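You operate a simulated robot arm through the tools that you are given. There is no shell and no other tool.

The job below is to be done with a simulated robot arm. You get a single attempt, and the scene is never put back.

JOB
Measure the depth and make up that height on the wedge mount.
Fine: depth gauge rod down till it stops; tallest chock not over the reading on the pad; wind the display to the remainder; rod up again. Where these are worked on the way, their far stop is far enough and under half their travel is too little: depth gauge rod.

It is judged by the outcome, as a careful person would: the job done as asked, and still so three seconds after it is handed in. It fails if anything else is knocked over, pushed out of place, dropped, spilled or broken.

ROBOT AND FRAMES
A 7-joint arm with a two-finger parallel gripper, fixed in place. Base frame: the origin is on the floor under the middle of its stand, x ahead of it, y to its left, z up. Readings come in m, degrees, newtons and seconds.
It reaches about 1.479 m from its shoulder. Its first joint turns from -166.0 to 166.0 degrees. Payload 4.4 kg.
Tool frame: the origin (TCP) lies between the finger pads and is the grasp point; the fingertips stand 0.023 m ahead of it; z points along the fingers, y is the line along which they close. The gripper opens to 0.094 m. The fingers are 0.038 m wide and 0.01 m thick; the gripper's body (0.054 by 0.096 m) begins 0.039 m behind the TCP.
Orientation is told as [roll, pitch, yaw] about the base's x, y, z axes, in that order, counted from this pose: with the fingers straight down and closing along the base's y, the tool's x points along the base's -x, its y along +y and its z along -z.

CONTROLS
- The arm moves only by the tool step_arm. Its argument "deltas" is a list of rows, each an object of numbers (a shift or turn left out is 0, a gripper value left out holds the last): "x", "y", "z": the shift along the base's x, y, z in units of 250 mm (1.0 is 250 mm); "wx", "wy", "wz": the turn, a rotation vector about the base's x, y, z in units of 45 degrees (1.0 is 45 degrees); "hand": the gripper command, from -1 (shut) to 1 (fully open), values between in proportion. In form: [{"x": .., "y": .., "z": .., "wx": .., "wy": .., "wz": .., "hand": ..}, ...]. A call has 1 to 20 rows; each row is the pose to reach, as a shift and turn from the pose commanded when the call began. A call with a number of a shift or a turn outside -1 to 1 is refused whole. Rows are played at 5 a second. More than 0.05 m and 8.6 degrees between two rows, or a gripper value outside its range, and nothing of the call is played. Where a pose cannot be reached the arm comes as near as it can. A force on the tool above 50 N (or 10 N above the force at the start of the call, whichever is more), or a blocked arm, ends the call early, and 0.2 s more pass. Each finger travels about 0.072 m/s and halts on what it meets, pressing with about 34 N; the grip force reading is that of the motor and also rises with nothing between the fingers. The clock runs only during rows and for 0.2 s after the last one: add rows that repeat a pose to give the fingers time. The reply holds the time, the measured pose of the TCP, the force on the tool along the base axes, the opening and the grip force, in the units named above and with some noise, with the torque about the TCP (base axes, N m) and any sound that the robot's microphone picked up.
- Cameras (640 x 400 px; columns grow to the right, rows downward): "scene" is fixed at [0.4022, 0.4993, 1.5557]; the picture's right is [-0.67, -0.75, 0.00], its down [-0.43, 0.38, -0.82] and it looks along [0.61, -0.55, -0.58] (base axes); focal length 324 px, centre (320, 200). "wrist" rides on the gripper at [0.086, 0.016, -0.075] in the tool frame; the picture's right is [-0.18, 0.98, 0.00], its down [-0.58, -0.11, -0.81] and it looks along [-0.79, -0.15, 0.59] (tool axes); focal length 243 px, centre (320, 200). There is no depth. A picture from a camera that has moved, and an enlarged one, comes with that camera's place and axes in the base frame and with its lens.
- capture(camera): a new picture of that camera. No time passes.
- zoom(camera, box): a new picture of the part [left, top, right, bottom] of that camera's present view, enlarged. No time passes.
- close_job(): hands the job in; it is judged then, once.

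Nothing tells you positions but the pictures and the camera data. Unless the task says otherwise, let go and move clear before handing in.

The tools are called by a JSON object that holds its "op" and its "data". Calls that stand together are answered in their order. step_arm: Moves the arm, as the interface text tells. Its arguments: {"type":"object","properties":{"deltas":{"type":"array"}},"required":["deltas"]} The other tools are called the same way: capture (camera) takes a picture; zoom (camera, box) takes an enlarged picture of a part of a camera's view; close_job () hands the job in.

At the start:

```text
time_s: 0.0
tcp_pos: [0.7403, -0.1983, 1.209]
ee_rot: [0.0, 0.0, 0.0]
contact_force: [0.2, -0.9, -0.1]
ft_torque: [0.01, -0.03, -0.02]
width: 0.0942
grip_force: 0.0
```

scene: 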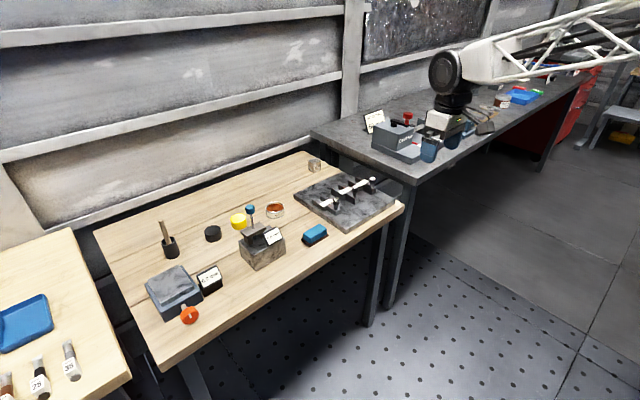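
wrist: 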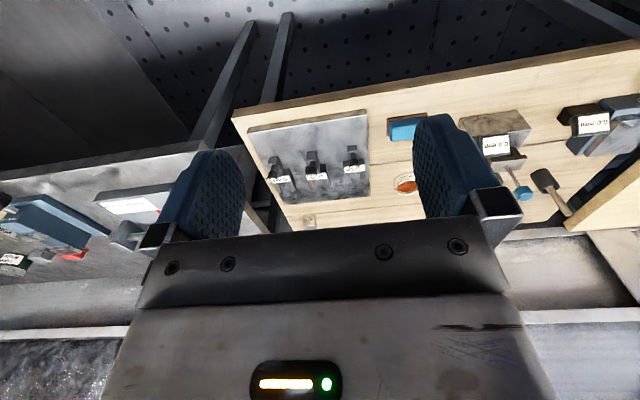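

I see a wooden bench with a wedge mount (block with orange knob and display), a block with a blue knob rod (probably the depth gauge), a tray with labelled chocks, and other benches. I'll zoom in to read the labels.

{"op": "zoom", "data": {"camera": "scene", "box": [130, 190, 330, 330]}}

{"op": "zoom", "data": {"camera": "scene", "box": [280, 150, 420, 240]}}

{"op": "zoom", "data": {"camera": "scene", "box": [350, 70, 550, 180]}}

{"op": "zoom", "data": {"camera": "wrist", "box": [230, 80, 640, 240]}}

{"op": "zoom", "data": {"camera": "scene", "box": [0, 280, 140, 400]}}

```text
2.86 times, centred on (230, 260) of scene
camera zoom: at [0.4022, 0.4993, 1.5557], right [-0.67, -0.75, 0.0], down [-0.43, 0.38, -0.82], along [0.61, -0.55, -0.58], focal length 924 px, centre (577, 29)
```

zoom: 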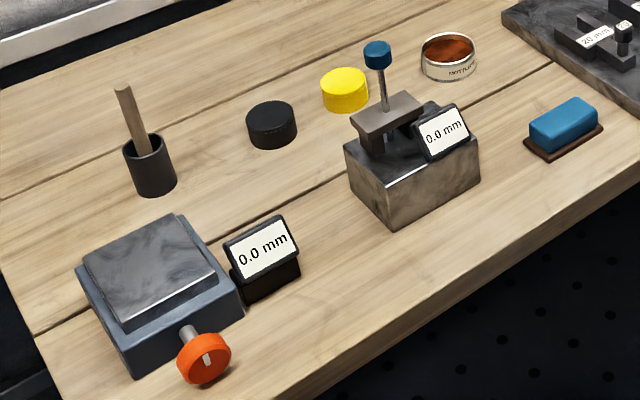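

```text
4.44 times, centred on (350, 195) of scene
camera zoom: at [0.4022, 0.4993, 1.5557], right [-0.67, -0.75, 0.0], down [-0.43, 0.38, -0.82], along [0.61, -0.55, -0.58], focal length 1438 px, centre (187, 222)
```

zoom: 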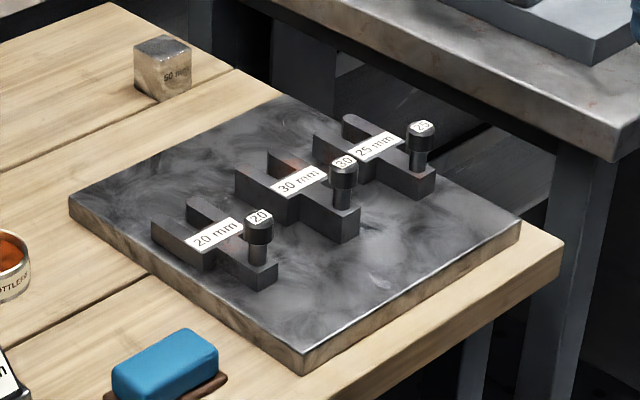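

```text
3.20 times, centred on (450, 125) of scene
camera zoom: at [0.4022, 0.4993, 1.5557], right [-0.67, -0.75, 0.0], down [-0.43, 0.38, -0.82], along [0.61, -0.55, -0.58], focal length 1035 px, centre (-96, 440)
```

zoom: 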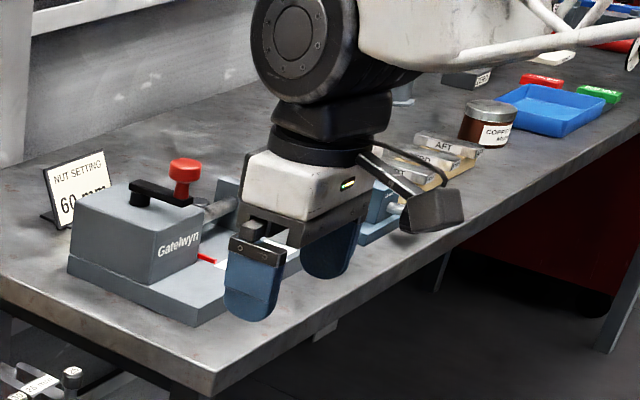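

```text
1.56 times, centred on (435, 160) of wrist
camera zoom: at [0.6533, -0.1821, 1.2836], right [0.18, 0.98, 0.0], down [0.58, -0.11, 0.81], along [0.79, -0.15, -0.59], focal length 379 px, centre (140, 262)
```

zoom: 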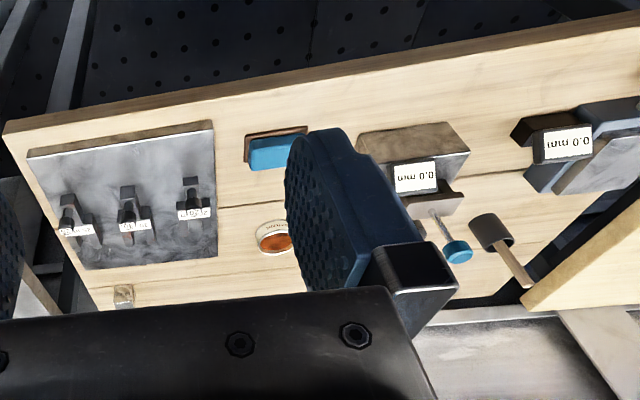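

```text
3.33 times, centred on (70, 340) of scene
camera zoom: at [0.4022, 0.4993, 1.5557], right [-0.67, -0.75, 0.0], down [-0.43, 0.38, -0.82], along [0.61, -0.55, -0.58], focal length 1078 px, centre (1153, -267)
```

zoom: 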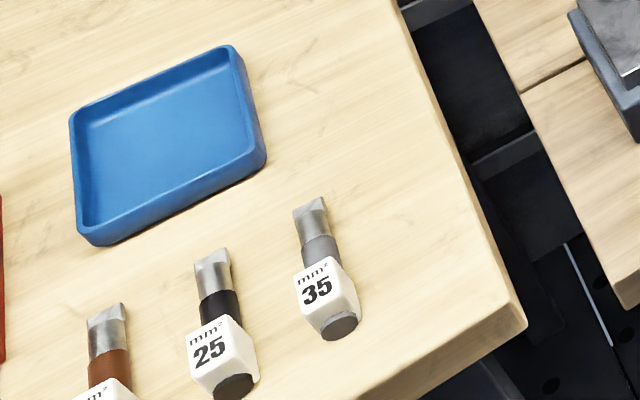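

The gauge (blue knob) appears to be near (1.10, 0.14, 0.99). I'll move the arm sideways at its present height, well clear of everything, to get a second set of views for triangulation.

{"op": "step_arm", "data": {"deltas": [{"y": 0.2}, {"y": 0.4}, {"y": 0.6}, {"y": 0.8}, {"y": 1.0}, {"y": 1.0}]}}

```text
time_s: 1.4
tcp_pos: [0.7424, 0.0517, 1.2091]
ee_rot: [0.0, 0.0, 0.0]
contact_force: [-0.3, 0.3, 0.3]
ft_torque: [-0.01, -0.03, -0.03]
width: 0.0941
grip_force: 0.1
```

{"op": "capture", "data": {"camera": "wrist"}}

{"op": "capture", "data": {"camera": "scene"}}

```text
taken
camera wrist: at [0.655, 0.0687, 1.2833], right [0.18, 0.98, 0.0], down [0.58, -0.11, 0.81], along [0.79, -0.15, -0.59], focal length 243 px, centre (320, 200)
```

wrist: 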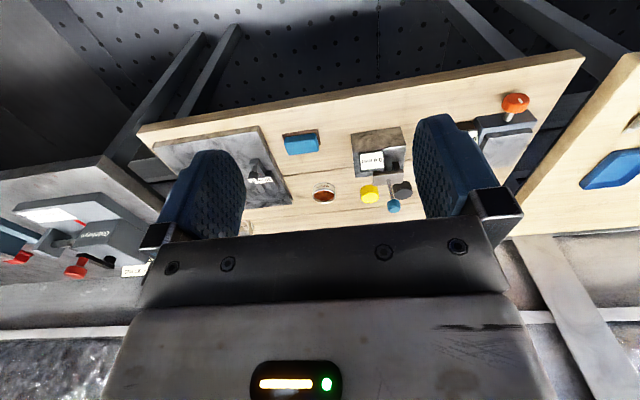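

```text
taken
```

scene: 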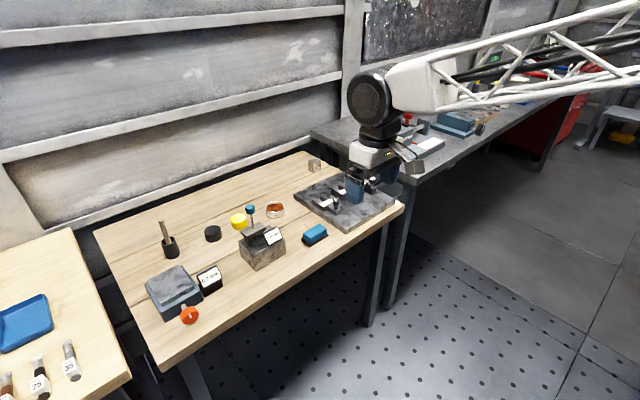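

The bench top looks to be at z≈0.81 with its front edge at x≈0.95; the gauge knob is at about (1.10, 0.143, 0.99) and the orange winding knob at about (1.00, 0.41, 0.83). I'll zoom in on each item for more detail.

{"op": "zoom", "data": {"camera": "wrist", "box": [340, 110, 420, 220]}}

{"op": "zoom", "data": {"camera": "wrist", "box": [440, 70, 560, 190]}}

{"op": "zoom", "data": {"camera": "scene", "box": [135, 255, 235, 335]}}

{"op": "zoom", "data": {"camera": "scene", "box": [225, 195, 305, 275]}}

```text
3.64 times, centred on (380, 165) of wrist
camera zoom: at [0.655, 0.0687, 1.2833], right [0.18, 0.98, 0.0], down [0.58, -0.11, 0.81], along [0.79, -0.15, -0.59], focal length 882 px, centre (102, 327)
```

zoom: 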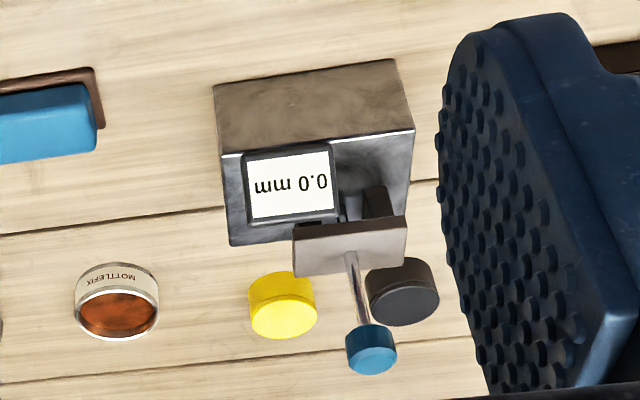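

```text
3.33 times, centred on (500, 130) of wrist
camera zoom: at [0.655, 0.0687, 1.2833], right [0.18, 0.98, 0.0], down [0.58, -0.11, 0.81], along [0.79, -0.15, -0.59], focal length 809 px, centre (-280, 433)
```

zoom: 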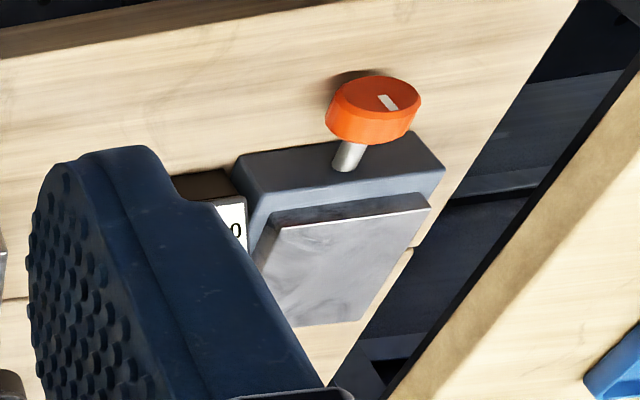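

```text
5.00 times, centred on (185, 295) of scene
camera zoom: at [0.4022, 0.4993, 1.5557], right [-0.67, -0.75, 0.0], down [-0.43, 0.38, -0.82], along [0.61, -0.55, -0.58], focal length 1617 px, centre (995, -275)
```

zoom: 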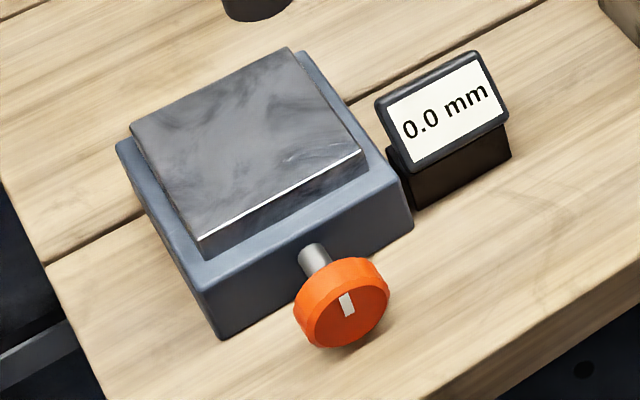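

```text
5.00 times, centred on (265, 235) of scene
camera zoom: at [0.4022, 0.4993, 1.5557], right [-0.67, -0.75, 0.0], down [-0.43, 0.38, -0.82], along [0.61, -0.55, -0.58], focal length 1617 px, centre (595, 25)
```

zoom: 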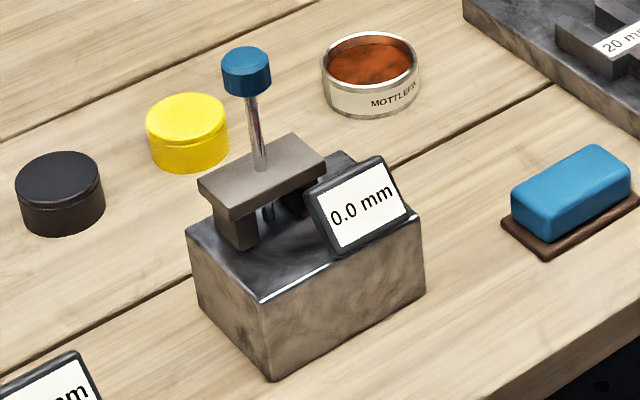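

{"op": "zoom", "data": {"camera": "scene", "box": [175, 300, 207, 328]}}

{"op": "zoom", "data": {"camera": "wrist", "box": [490, 85, 538, 125]}}

{"op": "zoom", "data": {"camera": "scene", "box": [235, 200, 290, 245]}}

{"op": "zoom", "data": {"camera": "scene", "box": [140, 260, 200, 320]}}

```text
14.29 times, centred on (191, 314) of scene
camera zoom: at [0.4022, 0.4993, 1.5557], right [-0.67, -0.75, 0.0], down [-0.43, 0.38, -0.82], along [0.61, -0.55, -0.58], focal length 4621 px, centre (2163, -1429)
```

zoom: 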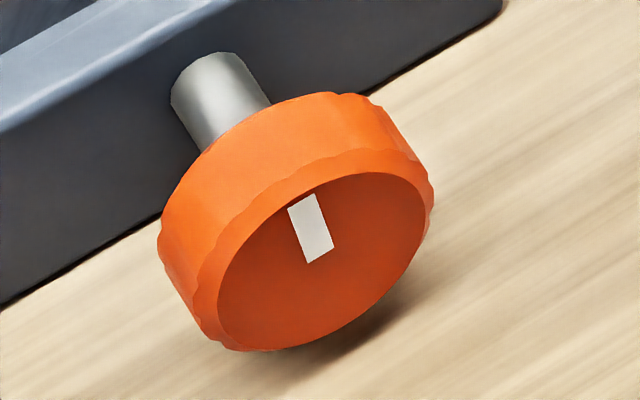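

```text
10.00 times, centred on (514, 105) of wrist
camera zoom: at [0.655, 0.0687, 1.2833], right [0.18, 0.98, 0.0], down [0.58, -0.11, 0.81], along [0.79, -0.15, -0.59], focal length 2426 px, centre (-1620, 1150)
```

zoom: 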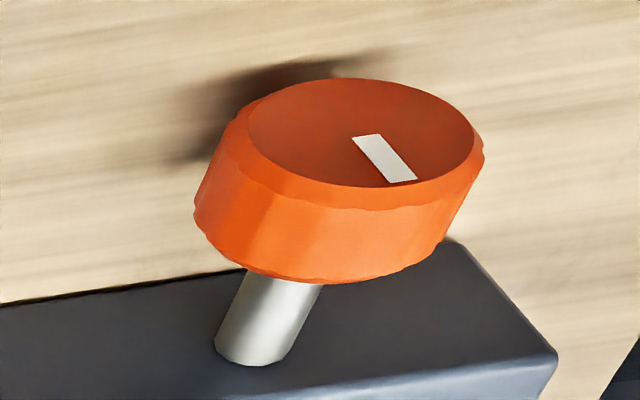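

```text
8.89 times, centred on (262, 222) of scene
camera zoom: at [0.4022, 0.4993, 1.5557], right [-0.67, -0.75, 0.0], down [-0.43, 0.38, -0.82], along [0.61, -0.55, -0.58], focal length 2875 px, centre (831, 0)
```

zoom: 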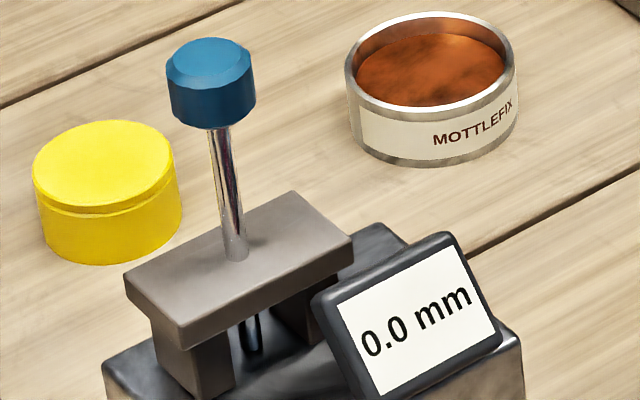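

```text
6.67 times, centred on (170, 290) of scene
camera zoom: at [0.4022, 0.4993, 1.5557], right [-0.67, -0.75, 0.0], down [-0.43, 0.38, -0.82], along [0.61, -0.55, -0.58], focal length 2157 px, centre (1320, -400)
```

zoom: 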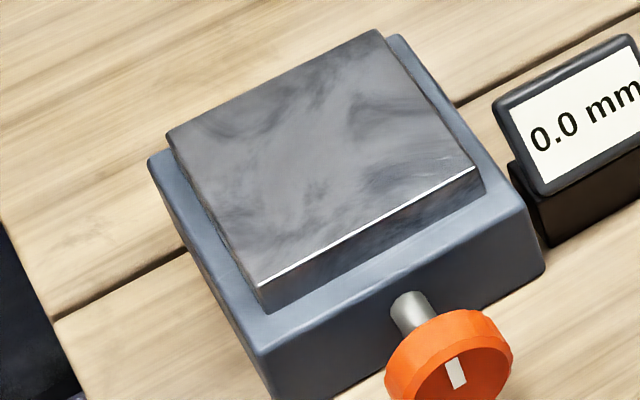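

The gauge knob's centre triangulates consistently to (1.0995, 0.145, 0.988), about 28 mm across, with the bridge top at z≈0.915. Next I'll travel above the gauge, staying well clear of everything.

{"op": "step_arm", "data": {"deltas": [{"x": 0.125, "y": 0.047, "z": -0.045}, {"x": 0.25, "y": 0.093, "z": -0.09}, {"x": 0.375, "y": 0.14, "z": -0.135}, {"x": 0.5, "y": 0.187, "z": -0.18}, {"x": 0.625, "y": 0.233, "z": -0.225}, {"x": 0.75, "y": 0.28, "z": -0.27}, {"x": 0.875, "y": 0.327, "z": -0.315}, {"x": 1.0, "y": 0.373, "z": -0.36}, {"x": 1.0, "y": 0.373, "z": -0.36}]}}

{"op": "capture", "data": {"camera": "wrist"}}

```text
time_s: 3.4
tcp_pos: [0.9897, 0.1429, 1.1176]
ee_rot: [0.0, 0.0, 0.0]
contact_force: [0.6, 0.6, 0.0]
ft_torque: [0.02, -0.01, 0.0]
width: 0.0942
grip_force: 0.0
```

```text
taken
camera wrist: at [0.9017, 0.1605, 1.1933], right [0.18, 0.98, 0.0], down [0.58, -0.11, 0.81], along [0.79, -0.15, -0.59], focal length 243 px, centre (320, 200)
```

wrist: 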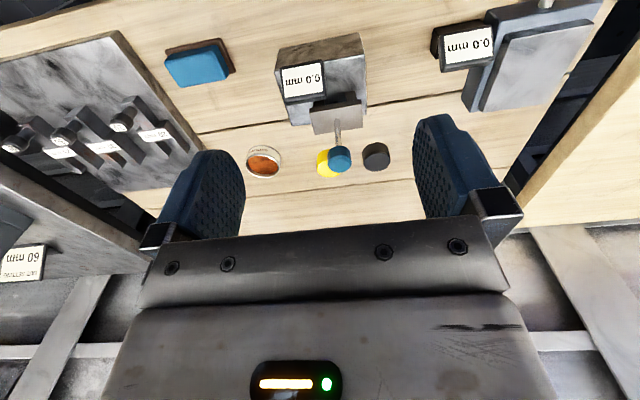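

The knob's position checks out from this closer view. I'll zoom in on the chocks and displays from here before moving over the knob.

{"op": "zoom", "data": {"camera": "wrist", "box": [0, 20, 210, 200]}}

{"op": "zoom", "data": {"camera": "wrist", "box": [260, 20, 390, 180]}}

{"op": "zoom", "data": {"camera": "scene", "box": [315, 170, 385, 215]}}

```text
2.22 times, centred on (105, 110) of wrist
camera zoom: at [0.9017, 0.1605, 1.1933], right [0.18, 0.98, 0.0], down [0.58, -0.11, 0.81], along [0.79, -0.15, -0.59], focal length 539 px, centre (798, 400)
```

zoom: 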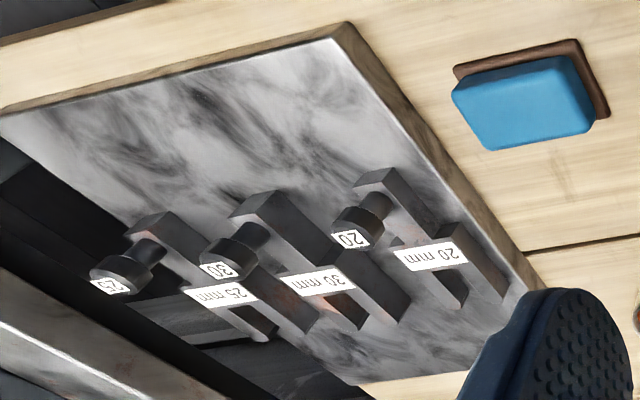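

```text
2.50 times, centred on (325, 100) of wrist
camera zoom: at [0.9017, 0.1605, 1.1933], right [0.18, 0.98, 0.0], down [0.58, -0.11, 0.81], along [0.79, -0.15, -0.59], focal length 606 px, centre (308, 450)
```

zoom: 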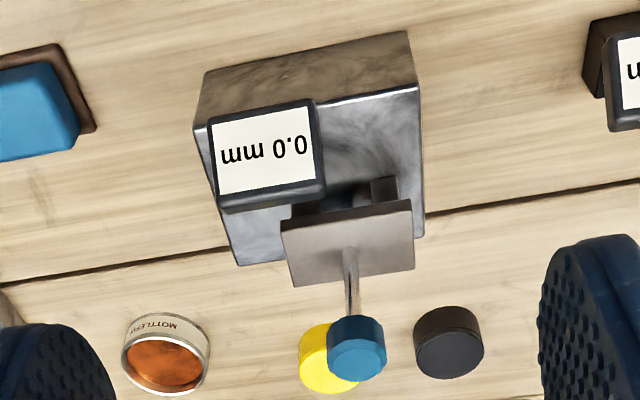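

```text
8.89 times, centred on (350, 192) of scene
camera zoom: at [0.4022, 0.4993, 1.5557], right [-0.67, -0.75, 0.0], down [-0.43, 0.38, -0.82], along [0.61, -0.55, -0.58], focal length 2875 px, centre (53, 267)
```

zoom: 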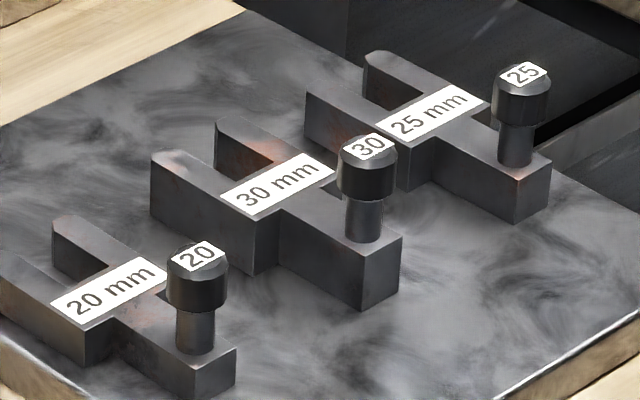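

The chocks are forked blocks with a knobbed post on the side near the robot (20, 30 and 25 mm). I'll move over the gauge knob and check alignment before lowering.

{"op": "step_arm", "data": {"deltas": [{"x": 0.11}, {"x": 0.22}, {"x": 0.33}, {"x": 0.44, "y": 0.006, "z": -0.06}, {"x": 0.44, "y": 0.006, "z": -0.15}, {"x": 0.44, "y": 0.006, "z": -0.23}, {"x": 0.44, "y": 0.006, "z": -0.23}]}}

{"op": "capture", "data": {"camera": "wrist"}}

{"op": "zoom", "data": {"camera": "scene", "box": [210, 160, 320, 270]}}

```text
time_s: 5.0
tcp_pos: [1.0993, 0.1463, 1.0609]
ee_rot: [0.0, 0.0, 0.0]
contact_force: [0.7, 0.2, -0.2]
ft_torque: [-0.03, 0.02, -0.02]
width: 0.094
grip_force: 0.1
```

```text
taken
camera wrist: at [1.0121, 0.1635, 1.1361], right [0.18, 0.98, 0.0], down [0.58, -0.11, 0.81], along [0.79, -0.15, -0.59], focal length 243 px, centre (320, 200)
```

wrist: 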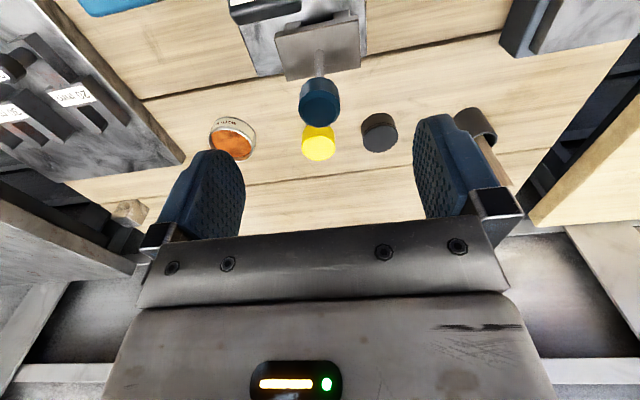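

```text
3.64 times, centred on (265, 215) of scene
camera zoom: at [0.4022, 0.4993, 1.5557], right [-0.67, -0.75, 0.0], down [-0.43, 0.38, -0.82], along [0.61, -0.55, -0.58], focal length 1176 px, centre (520, 146)
```

zoom: 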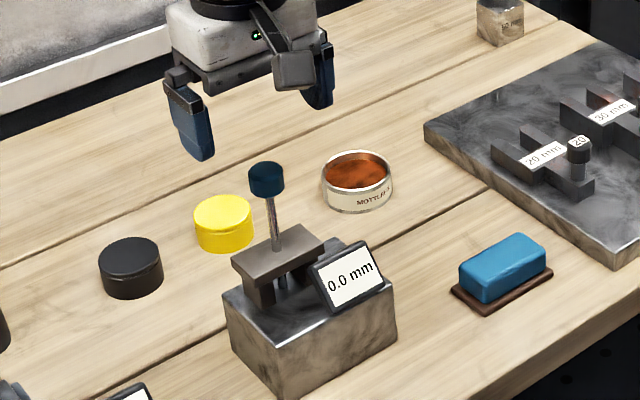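

Alignment is good: the knob sits centred between the fingers. I'll lower the open fingers around the knob and close on it.

{"op": "step_arm", "data": {"deltas": [{"x": 0.004, "y": -0.003, "z": -0.08}, {"x": 0.006, "y": -0.003, "z": -0.16}, {"x": 0.008, "y": -0.003, "z": -0.24}, {"x": 0.008, "y": -0.003, "z": -0.28}, {"x": 0.008, "y": -0.003, "z": -0.28, "hand": 0.0}, {"x": 0.008, "y": -0.003, "z": -0.28, "hand": -0.4}, {"x": 0.008, "y": -0.003, "z": -0.28, "hand": -0.7}, {"x": 0.008, "y": -0.003, "z": -0.28, "hand": -0.7}]}}

{"op": "capture", "data": {"camera": "wrist"}}

{"op": "zoom", "data": {"camera": "scene", "box": [210, 160, 320, 270]}}

```text
time_s: 6.8
tcp_pos: [1.1019, 0.1448, 0.9924]
ee_rot: [0.0, -0.1, 0.0]
contact_force: [0.4, 3.7, -1.4]
ft_torque: [0.36, -0.05, 0.01]
width: 0.027
grip_force: 45.2
```

```text
taken
camera wrist: at [1.015, 0.162, 1.0666], right [0.18, 0.98, 0.0], down [0.58, -0.11, 0.81], along [0.79, -0.15, -0.59], focal length 243 px, centre (320, 200)
```

wrist: 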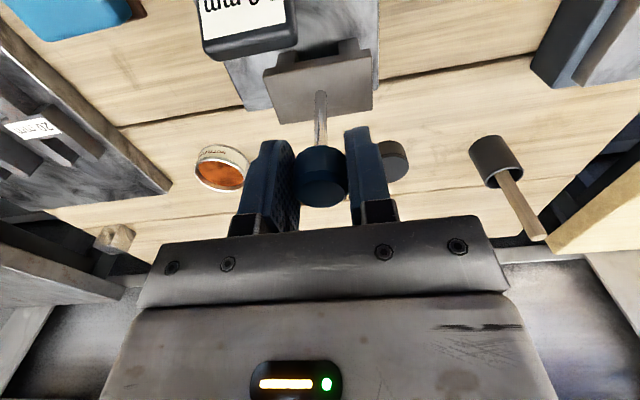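

```text
3.64 times, centred on (265, 215) of scene
camera zoom: at [0.4022, 0.4993, 1.5557], right [-0.67, -0.75, 0.0], down [-0.43, 0.38, -0.82], along [0.61, -0.55, -0.58], focal length 1176 px, centre (520, 146)
```

zoom: 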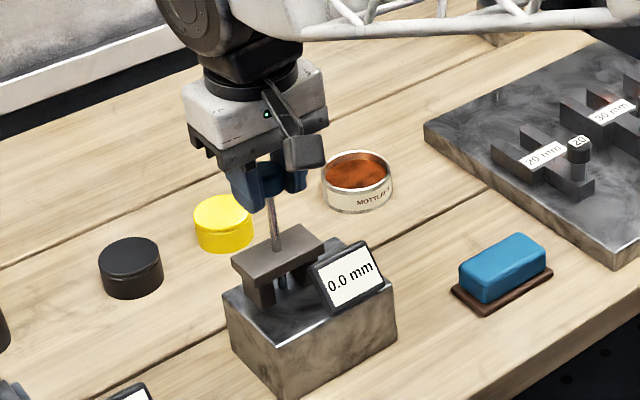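

The knob is gripped (27 mm wide). Now I'll push the rod down gently in small steps while watching the force and the display.

{"op": "step_arm", "data": {"deltas": [{"z": -0.02}, {"z": -0.04}, {"z": -0.06}, {"z": -0.08}, {"z": -0.08}]}}

{"op": "zoom", "data": {"camera": "scene", "box": [210, 160, 320, 270]}}

```text
time_s: 8.0
tcp_pos: [1.1019, 0.1443, 0.9705]
ee_rot: [0.0, 0.0, 0.1]
contact_force: [-29.3, 16.5, -1.7]
ft_torque: [-0.2, 0.36, 0.14]
width: 0.0271
grip_force: 45.2
```

```text
3.64 times, centred on (265, 215) of scene
camera zoom: at [0.4022, 0.4993, 1.5557], right [-0.67, -0.75, 0.0], down [-0.43, 0.38, -0.82], along [0.61, -0.55, -0.58], focal length 1176 px, centre (520, 146)
```

zoom: 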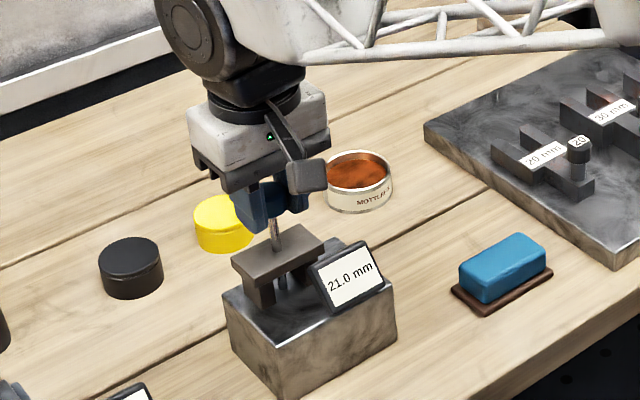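

The display reads 21.0 mm so far, but there's some sideways load. I'll relieve it with a tiny lateral shift before going on.

{"op": "step_arm", "data": {"deltas": [{"x": -0.004, "y": 0.002}, {"x": -0.006, "y": 0.003}, {"x": -0.006, "y": 0.003}]}}

```text
time_s: 8.8
tcp_pos: [1.1031, 0.1445, 0.9717]
ee_rot: [0.0, -0.2, -0.1]
contact_force: [30.0, 5.2, 0.2]
ft_torque: [-0.32, -0.34, -0.02]
width: 0.0271
grip_force: 45.1
```

{"op": "step_arm", "data": {"deltas": [{"x": 0.003, "y": 0.001}, {"x": 0.003, "y": 0.001}]}}

```text
time_s: 9.4
tcp_pos: [1.1019, 0.1453, 0.9704]
ee_rot: [-0.1, 0.1, -0.1]
contact_force: [2.2, -6.5, -0.6]
ft_torque: [0.27, -0.19, -0.08]
width: 0.0271
grip_force: 45.7
```

Sideways load is now small. I'll continue down in small steps.

{"op": "step_arm", "data": {"deltas": [{"z": -0.01}, {"z": -0.02}, {"z": -0.03}, {"z": -0.04}, {"z": -0.04}]}}

{"op": "zoom", "data": {"camera": "scene", "box": [210, 160, 320, 270]}}

```text
time_s: 10.6
tcp_pos: [1.1012, 0.1452, 0.9639]
ee_rot: [0.1, -0.1, 0.1]
contact_force: [-3.5, -15.5, 23.5]
ft_torque: [-0.48, 0.12, -0.03]
width: 0.027
grip_force: 45.0
```

```text
3.64 times, centred on (265, 215) of scene
camera zoom: at [0.4022, 0.4993, 1.5557], right [-0.67, -0.75, 0.0], down [-0.43, 0.38, -0.82], along [0.61, -0.55, -0.58], focal length 1176 px, centre (520, 146)
```

zoom: 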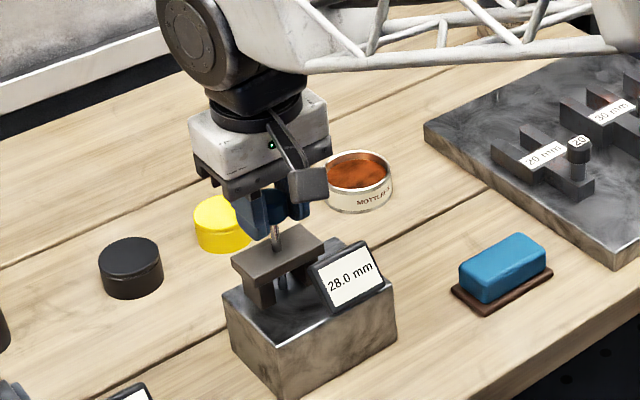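

The display reads 28.0 mm and the rod now pushes back with about 23 N, so it seems to be at its stop. I'll press slightly more to confirm and read the display close up.

{"op": "step_arm", "data": {"deltas": [{"y": 0.002, "z": -0.005}, {"y": 0.002, "z": -0.008}, {"y": 0.002, "z": -0.008}]}}

{"op": "zoom", "data": {"camera": "scene", "box": [250, 215, 300, 260]}}

{"op": "zoom", "data": {"camera": "scene", "box": [210, 190, 300, 275]}}

```text
time_s: 11.4
tcp_pos: [1.1007, 0.1456, 0.9596]
ee_rot: [0.0, -0.1, -0.1]
contact_force: [5.0, -28.0, 29.5]
ft_torque: [0.05, -0.19, -0.08]
width: 0.0274
grip_force: 45.2
```

```text
8.89 times, centred on (275, 238) of scene
camera zoom: at [0.4022, 0.4993, 1.5557], right [-0.67, -0.75, 0.0], down [-0.43, 0.38, -0.82], along [0.61, -0.55, -0.58], focal length 2875 px, centre (720, -133)
```

zoom: 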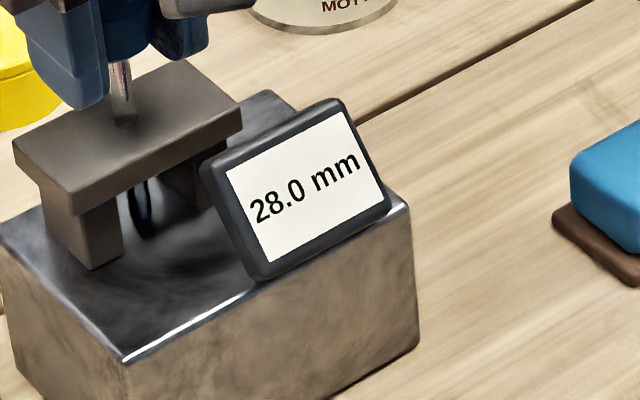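

```text
4.71 times, centred on (255, 232) of scene
camera zoom: at [0.4022, 0.4993, 1.5557], right [-0.67, -0.75, 0.0], down [-0.43, 0.38, -0.82], along [0.61, -0.55, -0.58], focal length 1522 px, centre (626, 47)
```

zoom: 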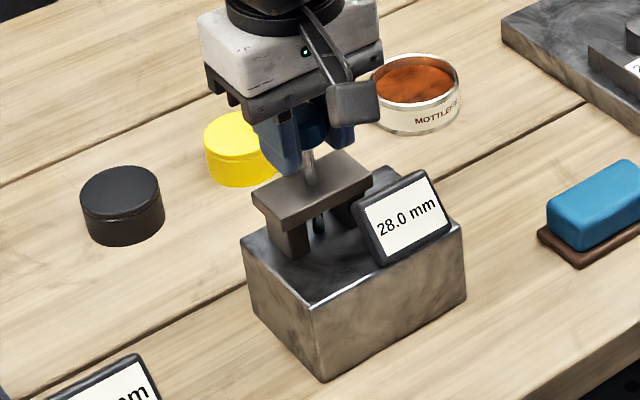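

The reading is steady at 28.0 mm with the rod hard on its stop, so the 25 mm chock is needed plus 3.0 mm on the display. I'll ease off the push, open the fingers and rise clear, leaving the rod down for now.

{"op": "step_arm", "data": {"deltas": [{"y": -0.004, "z": 0.01}, {"y": -0.006, "z": 0.014}, {"y": -0.006, "z": 0.014, "hand": -0.2}, {"y": -0.006, "z": 0.014, "hand": 0.3}, {"y": -0.006, "z": 0.014, "hand": 0.8}, {"y": -0.006, "z": 0.014, "hand": 1.0}, {"y": -0.006, "z": 0.014, "hand": 1.0}, {"y": -0.006, "z": 0.014, "hand": 1.0}]}}

{"op": "zoom", "data": {"camera": "scene", "box": [210, 190, 300, 275]}}

```text
time_s: 13.2
tcp_pos: [1.1028, 0.1444, 0.9621]
ee_rot: [0.0, 0.1, 0.1]
contact_force: [0.1, 0.2, -0.1]
ft_torque: [-0.04, -0.03, 0.02]
width: 0.094
grip_force: 0.0
```

```text
4.71 times, centred on (255, 232) of scene
camera zoom: at [0.4022, 0.4993, 1.5557], right [-0.67, -0.75, 0.0], down [-0.43, 0.38, -0.82], along [0.61, -0.55, -0.58], focal length 1522 px, centre (626, 47)
```

zoom: 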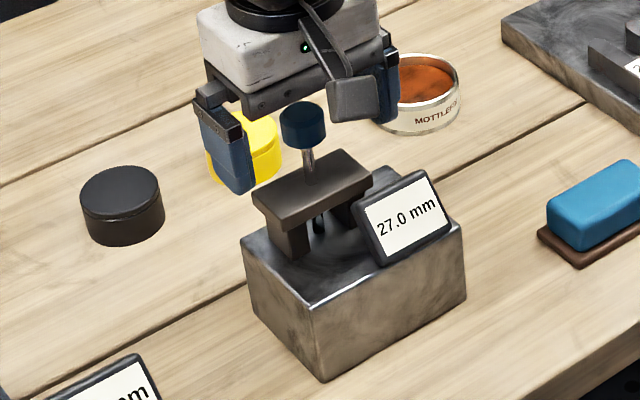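

On easing off I pulled the rod back up 1 mm (27.0). I'll re-grip, press it back to its stop, and this time let go without lifting.

{"op": "step_arm", "data": {"deltas": [{"hand": 0.4}, {"hand": 0.0}, {"hand": -0.4}, {"hand": -0.7}, {"hand": -0.7}, {"hand": -0.7, "z": -0.004}, {"hand": -0.7, "z": -0.008}, {"hand": -0.7, "z": -0.01}, {"hand": -0.7, "z": -0.01}]}}

{"op": "zoom", "data": {"camera": "scene", "box": [210, 190, 300, 275]}}

```text
time_s: 15.2
tcp_pos: [1.1024, 0.145, 0.962]
ee_rot: [0.0, 0.0, 0.0]
contact_force: [-17.1, 6.8, 21.1]
ft_torque: [-0.27, 0.18, 0.0]
width: 0.027
grip_force: 45.3
```

```text
4.71 times, centred on (255, 232) of scene
camera zoom: at [0.4022, 0.4993, 1.5557], right [-0.67, -0.75, 0.0], down [-0.43, 0.38, -0.82], along [0.61, -0.55, -0.58], focal length 1522 px, centre (626, 47)
```

zoom: 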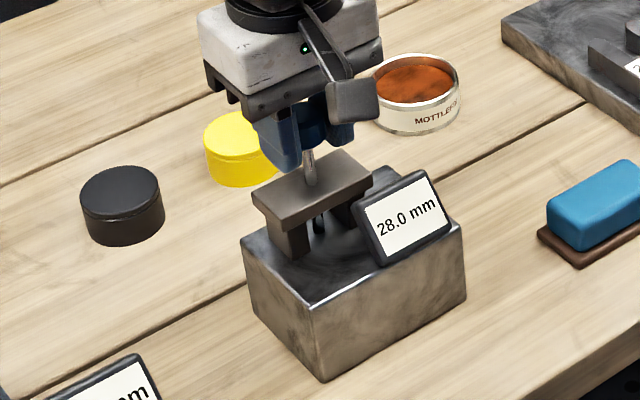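

Back at 28.0 mm with 21 N against the stop. Now I'll relieve only the sideways load and open the fingers without lifting.

{"op": "step_arm", "data": {"deltas": [{"x": -0.002, "hand": -0.5}, {"x": -0.002, "hand": 0.0}, {"x": -0.002, "hand": 0.5}, {"x": -0.002, "hand": 1.0}, {"x": -0.002, "hand": 1.0}, {"x": -0.002, "hand": 1.0}]}}

{"op": "zoom", "data": {"camera": "scene", "box": [210, 190, 300, 275]}}

{"op": "capture", "data": {"camera": "wrist"}}

```text
time_s: 16.6
tcp_pos: [1.1033, 0.1447, 0.96]
ee_rot: [0.0, 0.0, 0.0]
contact_force: [0.6, 0.7, 0.3]
ft_torque: [0.04, 0.01, 0.02]
width: 0.094
grip_force: 0.1
```

```text
4.71 times, centred on (255, 232) of scene
camera zoom: at [0.4022, 0.4993, 1.5557], right [-0.67, -0.75, 0.0], down [-0.43, 0.38, -0.82], along [0.61, -0.55, -0.58], focal length 1522 px, centre (626, 47)
```

zoom: 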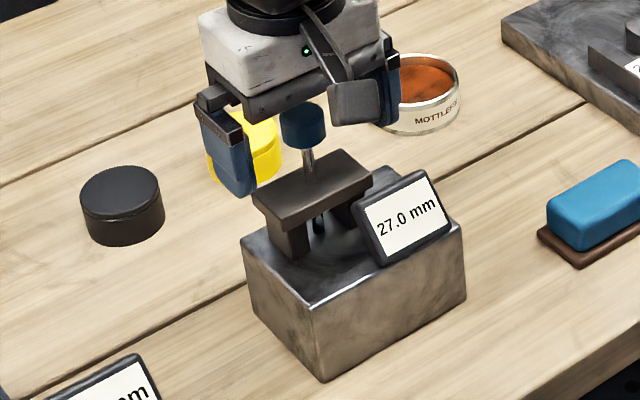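

```text
taken
camera wrist: at [1.0142, 0.1615, 1.0352], right [0.18, 0.98, 0.0], down [0.58, -0.11, 0.81], along [0.79, -0.15, -0.59], focal length 243 px, centre (320, 200)
```

wrist: 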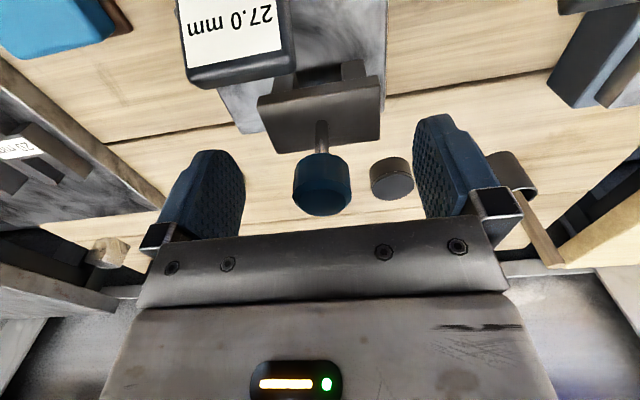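

With no load on it the rod settles at 27.0 mm, so the 28.0 seems to appear only under heavy pressing. I'll check with a light touch: rise, close the fingers, and press gently on the knob top while watching force and display.

{"op": "step_arm", "data": {"deltas": [{"z": 0.1}, {"z": 0.2}, {"z": 0.22, "hand": 0.5}, {"z": 0.22, "hand": 0.0}, {"z": 0.22, "hand": -0.5}, {"z": 0.22, "hand": -1.0}, {"z": 0.22, "hand": -1.0}, {"z": 0.22, "hand": -1.0}]}}

{"op": "zoom", "data": {"camera": "scene", "box": [210, 170, 300, 265]}}

{"op": "capture", "data": {"camera": "wrist"}}

```text
time_s: 18.4
tcp_pos: [1.1018, 0.144, 1.0152]
ee_rot: [0.0, 0.0, 0.0]
contact_force: [-0.8, 0.1, 0.2]
ft_torque: [-0.02, 0.0, 0.01]
width: 0.0
grip_force: 34.6
```

```text
4.21 times, centred on (255, 218) of scene
camera zoom: at [0.4022, 0.4993, 1.5557], right [-0.67, -0.75, 0.0], down [-0.43, 0.38, -0.82], along [0.61, -0.55, -0.58], focal length 1362 px, centre (594, 126)
```

zoom: 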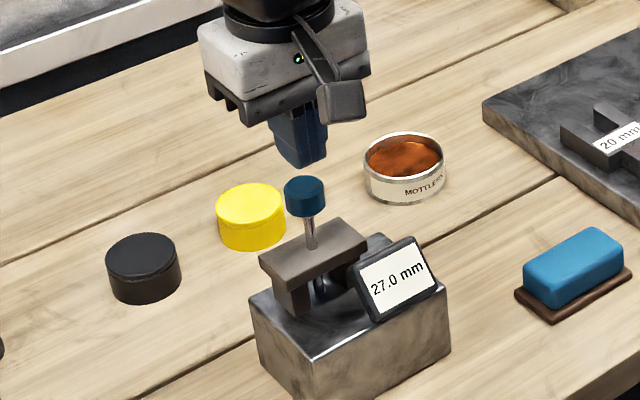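

```text
taken
camera wrist: at [1.0147, 0.1608, 1.0901], right [0.18, 0.98, 0.0], down [0.58, -0.11, 0.81], along [0.79, -0.15, -0.59], focal length 243 px, centre (320, 200)
```

wrist: 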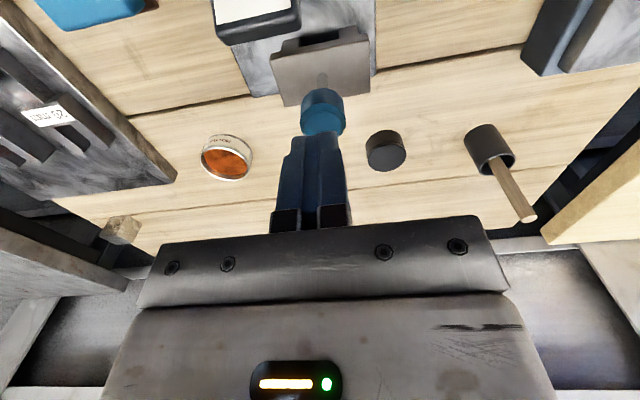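

{"op": "step_arm", "data": {"deltas": [{"z": -0.03}, {"z": -0.05}, {"z": -0.06}, {"z": -0.068}, {"z": -0.074}, {"z": -0.078}, {"z": -0.078}]}}

{"op": "zoom", "data": {"camera": "scene", "box": [210, 170, 300, 265]}}

```text
time_s: 20.0
tcp_pos: [1.1022, 0.1445, 0.9954]
ee_rot: [0.0, 0.1, -0.1]
contact_force: [0.1, -0.5, -0.5]
ft_torque: [0.02, 0.01, 0.0]
width: 0.0
grip_force: 34.1
```

```text
4.21 times, centred on (255, 218) of scene
camera zoom: at [0.4022, 0.4993, 1.5557], right [-0.67, -0.75, 0.0], down [-0.43, 0.38, -0.82], along [0.61, -0.55, -0.58], focal length 1362 px, centre (594, 126)
```

zoom: 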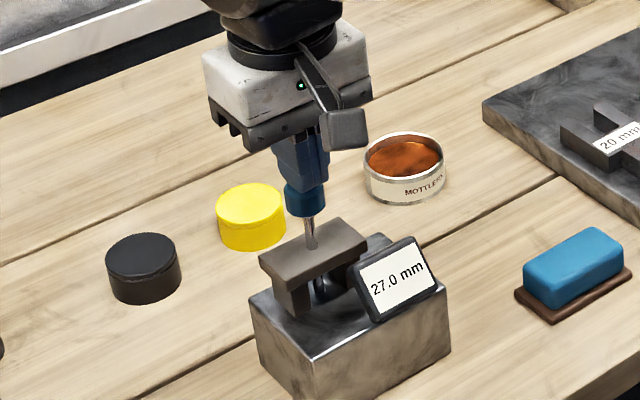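

Almost touching, no force yet. I'll continue in half-millimetre steps.

{"op": "step_arm", "data": {"deltas": [{"z": -0.002}, {"z": -0.004}, {"z": -0.006}, {"z": -0.006}]}}

{"op": "zoom", "data": {"camera": "scene", "box": [210, 170, 300, 265]}}

```text
time_s: 21.0
tcp_pos: [1.1026, 0.1446, 0.9946]
ee_rot: [0.0, 0.1, 0.0]
contact_force: [-0.7, -0.7, -0.5]
ft_torque: [0.01, 0.0, 0.0]
width: 0.0
grip_force: 33.7
```

```text
4.21 times, centred on (255, 218) of scene
camera zoom: at [0.4022, 0.4993, 1.5557], right [-0.67, -0.75, 0.0], down [-0.43, 0.38, -0.82], along [0.61, -0.55, -0.58], focal length 1362 px, centre (594, 126)
```

zoom: 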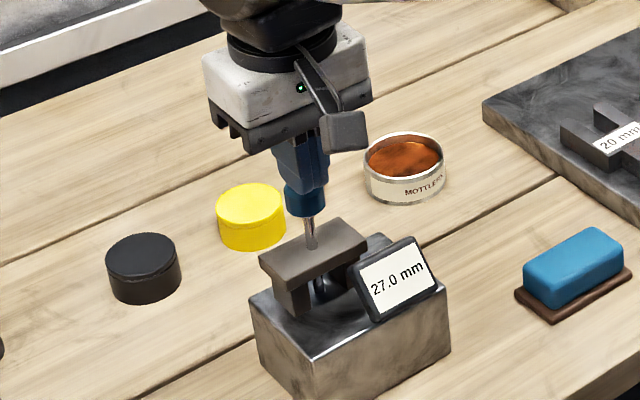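

{"op": "step_arm", "data": {"deltas": [{"z": -0.002}, {"z": -0.004}, {"z": -0.006}, {"z": -0.008}, {"z": -0.008}]}}

{"op": "zoom", "data": {"camera": "scene", "box": [210, 170, 300, 265]}}

```text
time_s: 22.2
tcp_pos: [1.1008, 0.1456, 0.9922]
ee_rot: [-0.1, 0.0, 0.0]
contact_force: [-2.2, 1.6, 4.3]
ft_torque: [0.0, 0.04, -0.01]
width: 0.0
grip_force: 34.3
```

```text
4.21 times, centred on (255, 218) of scene
camera zoom: at [0.4022, 0.4993, 1.5557], right [-0.67, -0.75, 0.0], down [-0.43, 0.38, -0.82], along [0.61, -0.55, -0.58], focal length 1362 px, centre (594, 126)
```

zoom: 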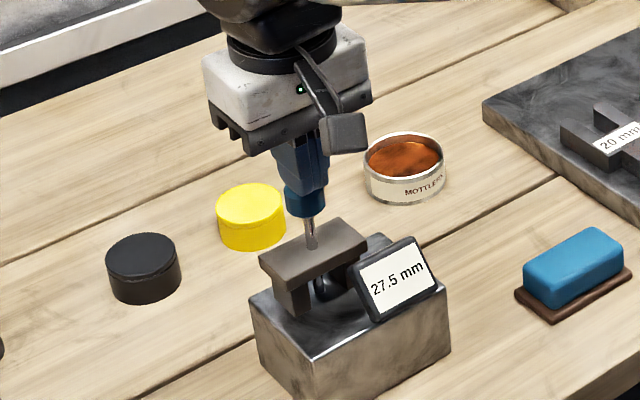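

{"op": "step_arm", "data": {"deltas": [{"z": -0.002}, {"z": -0.002}]}}

{"op": "zoom", "data": {"camera": "scene", "box": [210, 170, 300, 265]}}

```text
time_s: 22.8
tcp_pos: [1.1015, 0.1442, 0.9926]
ee_rot: [0.0, 0.0, -0.1]
contact_force: [-0.1, 4.6, 7.8]
ft_torque: [0.08, 0.1, -0.05]
width: 0.0
grip_force: 33.9
```

```text
4.21 times, centred on (255, 218) of scene
camera zoom: at [0.4022, 0.4993, 1.5557], right [-0.67, -0.75, 0.0], down [-0.43, 0.38, -0.82], along [0.61, -0.55, -0.58], focal length 1362 px, centre (594, 126)
```

zoom: 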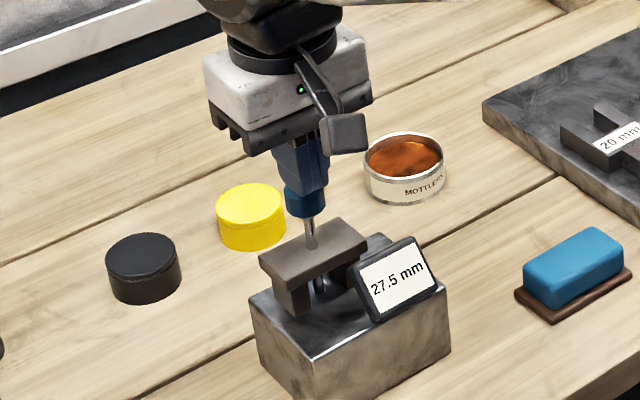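

{"op": "step_arm", "data": {"deltas": [{"z": 0.004}, {"z": 0.004}]}}

{"op": "zoom", "data": {"camera": "scene", "box": [210, 170, 300, 265]}}

```text
time_s: 23.4
tcp_pos: [1.1019, 0.1443, 0.9927]
ee_rot: [0.1, 0.0, 0.0]
contact_force: [0.3, 2.0, 5.1]
ft_torque: [0.09, -0.06, 0.01]
width: 0.0
grip_force: 34.2
```

```text
4.21 times, centred on (255, 218) of scene
camera zoom: at [0.4022, 0.4993, 1.5557], right [-0.67, -0.75, 0.0], down [-0.43, 0.38, -0.82], along [0.61, -0.55, -0.58], focal length 1362 px, centre (594, 126)
```

zoom: 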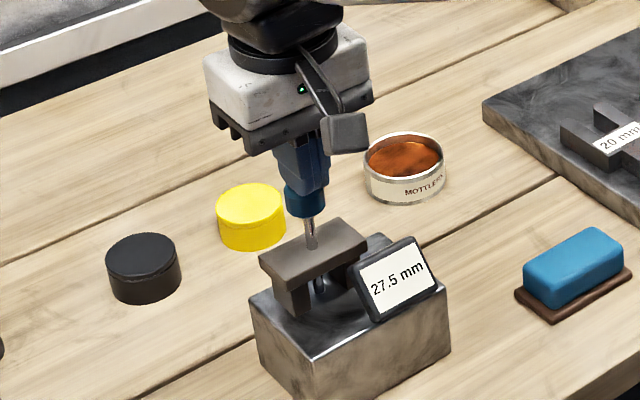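

{"op": "step_arm", "data": {"deltas": [{"z": 0.002}, {"z": 0.002}]}}

{"op": "zoom", "data": {"camera": "scene", "box": [250, 215, 300, 260]}}

```text
time_s: 24.0
tcp_pos: [1.1007, 0.1438, 0.9922]
ee_rot: [0.0, 0.0, -0.1]
contact_force: [0.3, 0.3, 1.4]
ft_torque: [-0.01, -0.03, 0.02]
width: 0.0
grip_force: 33.8
```

```text
8.89 times, centred on (275, 238) of scene
camera zoom: at [0.4022, 0.4993, 1.5557], right [-0.67, -0.75, 0.0], down [-0.43, 0.38, -0.82], along [0.61, -0.55, -0.58], focal length 2875 px, centre (720, -133)
```

zoom: 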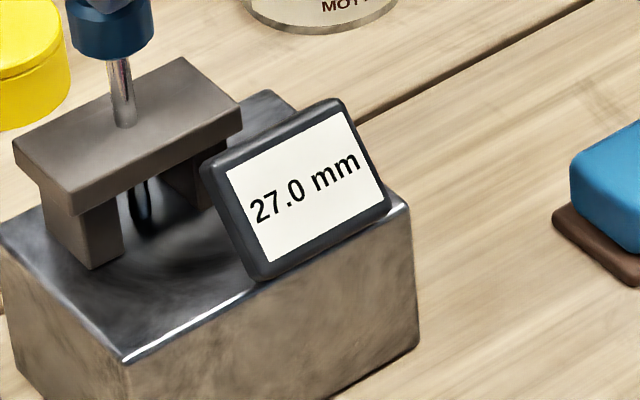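

At light touch the reading is a steady 27.0 mm; the 27.5 and 28.0 came from pressing into a springy stop. So the reading is 27.0 mm, which means the 25 mm chock plus 2.0 mm on the display. The 25 mm chock's knob triangulates to about (1.074, −0.388, 0.878), close to the higher grey bench, so I'll turn the gripper −90° to stay clear of it.

{"op": "step_arm", "data": {"deltas": [{"z": 0.15}, {"z": 0.3}, {"z": 0.42}, {"z": 0.42, "y": -0.16, "wz": -0.16, "hand": -0.5}, {"z": 0.42, "y": -0.33, "wz": -0.33, "hand": 0.0}, {"z": 0.42, "y": -0.5, "wz": -0.5, "hand": 0.3}, {"z": 0.42, "y": -0.67, "wz": -0.67, "hand": 0.3}, {"z": 0.42, "y": -0.84, "wz": -0.84, "hand": 0.3}, {"z": 0.42, "y": -1.0, "wz": -1.0, "hand": 0.3}, {"z": 0.42, "y": -1.0, "wz": -1.0, "hand": 0.3}]}}

{"op": "capture", "data": {"camera": "wrist"}}

{"op": "capture", "data": {"camera": "scene"}}

```text
time_s: 26.2
tcp_pos: [1.1015, -0.106, 1.0974]
ee_rot: [-0.1, 0.0, -45.1]
contact_force: [0.0, 0.4, -0.3]
ft_torque: [0.02, -0.01, -0.01]
width: 0.0613
grip_force: 0.1
```

```text
taken
camera wrist: at [1.0506, -0.0329, 1.1729], right [0.83, 0.56, 0.0], down [0.33, -0.49, 0.81], along [0.45, -0.67, -0.59], focal length 243 px, centre (320, 200)
```

wrist: 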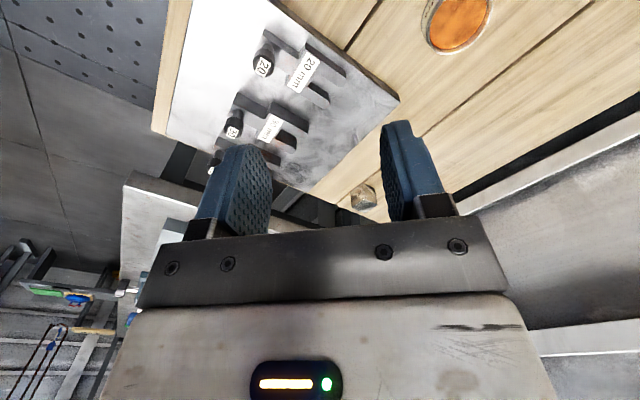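

```text
taken
```

scene: 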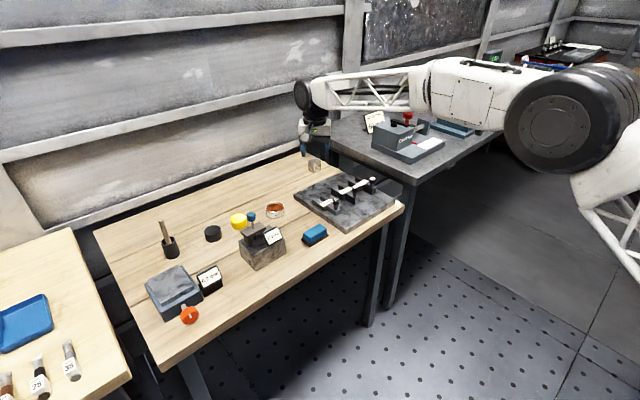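

{"op": "step_arm", "data": {"deltas": [{"x": -0.02, "y": -0.1, "wz": -0.16}, {"x": -0.04, "y": -0.2, "wz": -0.33}, {"x": -0.06, "y": -0.3, "wz": -0.5}, {"x": -0.08, "y": -0.4, "wz": -0.67}, {"x": -0.1, "y": -0.5, "wz": -0.84}, {"x": -0.11, "y": -0.6, "wz": -1.0}, {"x": -0.11, "y": -0.6, "wz": -1.0}]}}

{"op": "capture", "data": {"camera": "wrist"}}

{"op": "capture", "data": {"camera": "scene"}}

```text
time_s: 27.8
tcp_pos: [1.0736, -0.2565, 1.0973]
ee_rot: [0.1, -0.1, -90.1]
contact_force: [-0.7, 0.8, -0.6]
ft_torque: [0.0, 0.01, 0.01]
width: 0.0612
grip_force: 0.1
```

```text
taken
camera wrist: at [1.0885, -0.1685, 1.1724], right [0.98, -0.19, 0.0], down [-0.11, -0.58, 0.81], along [-0.15, -0.79, -0.59], focal length 243 px, centre (320, 200)
```

wrist: 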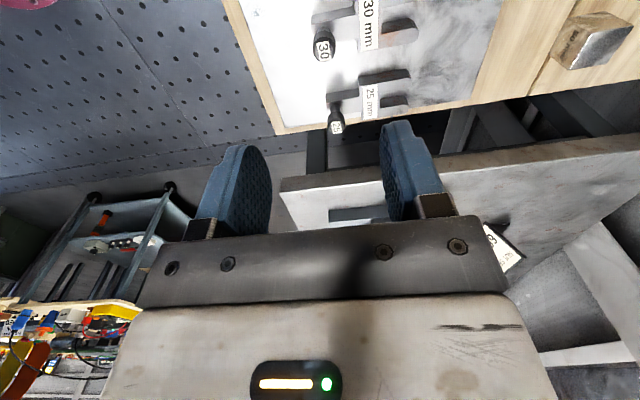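

```text
taken
```

scene: 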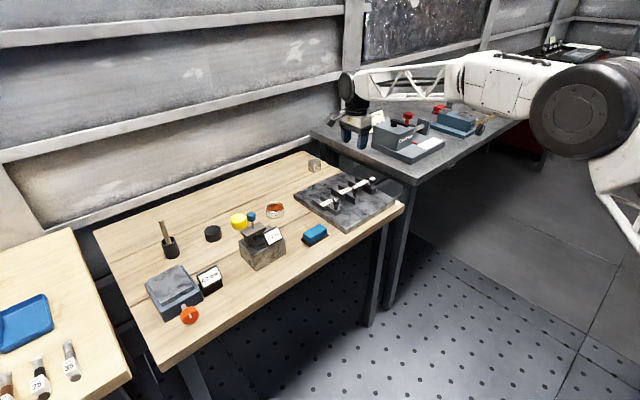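

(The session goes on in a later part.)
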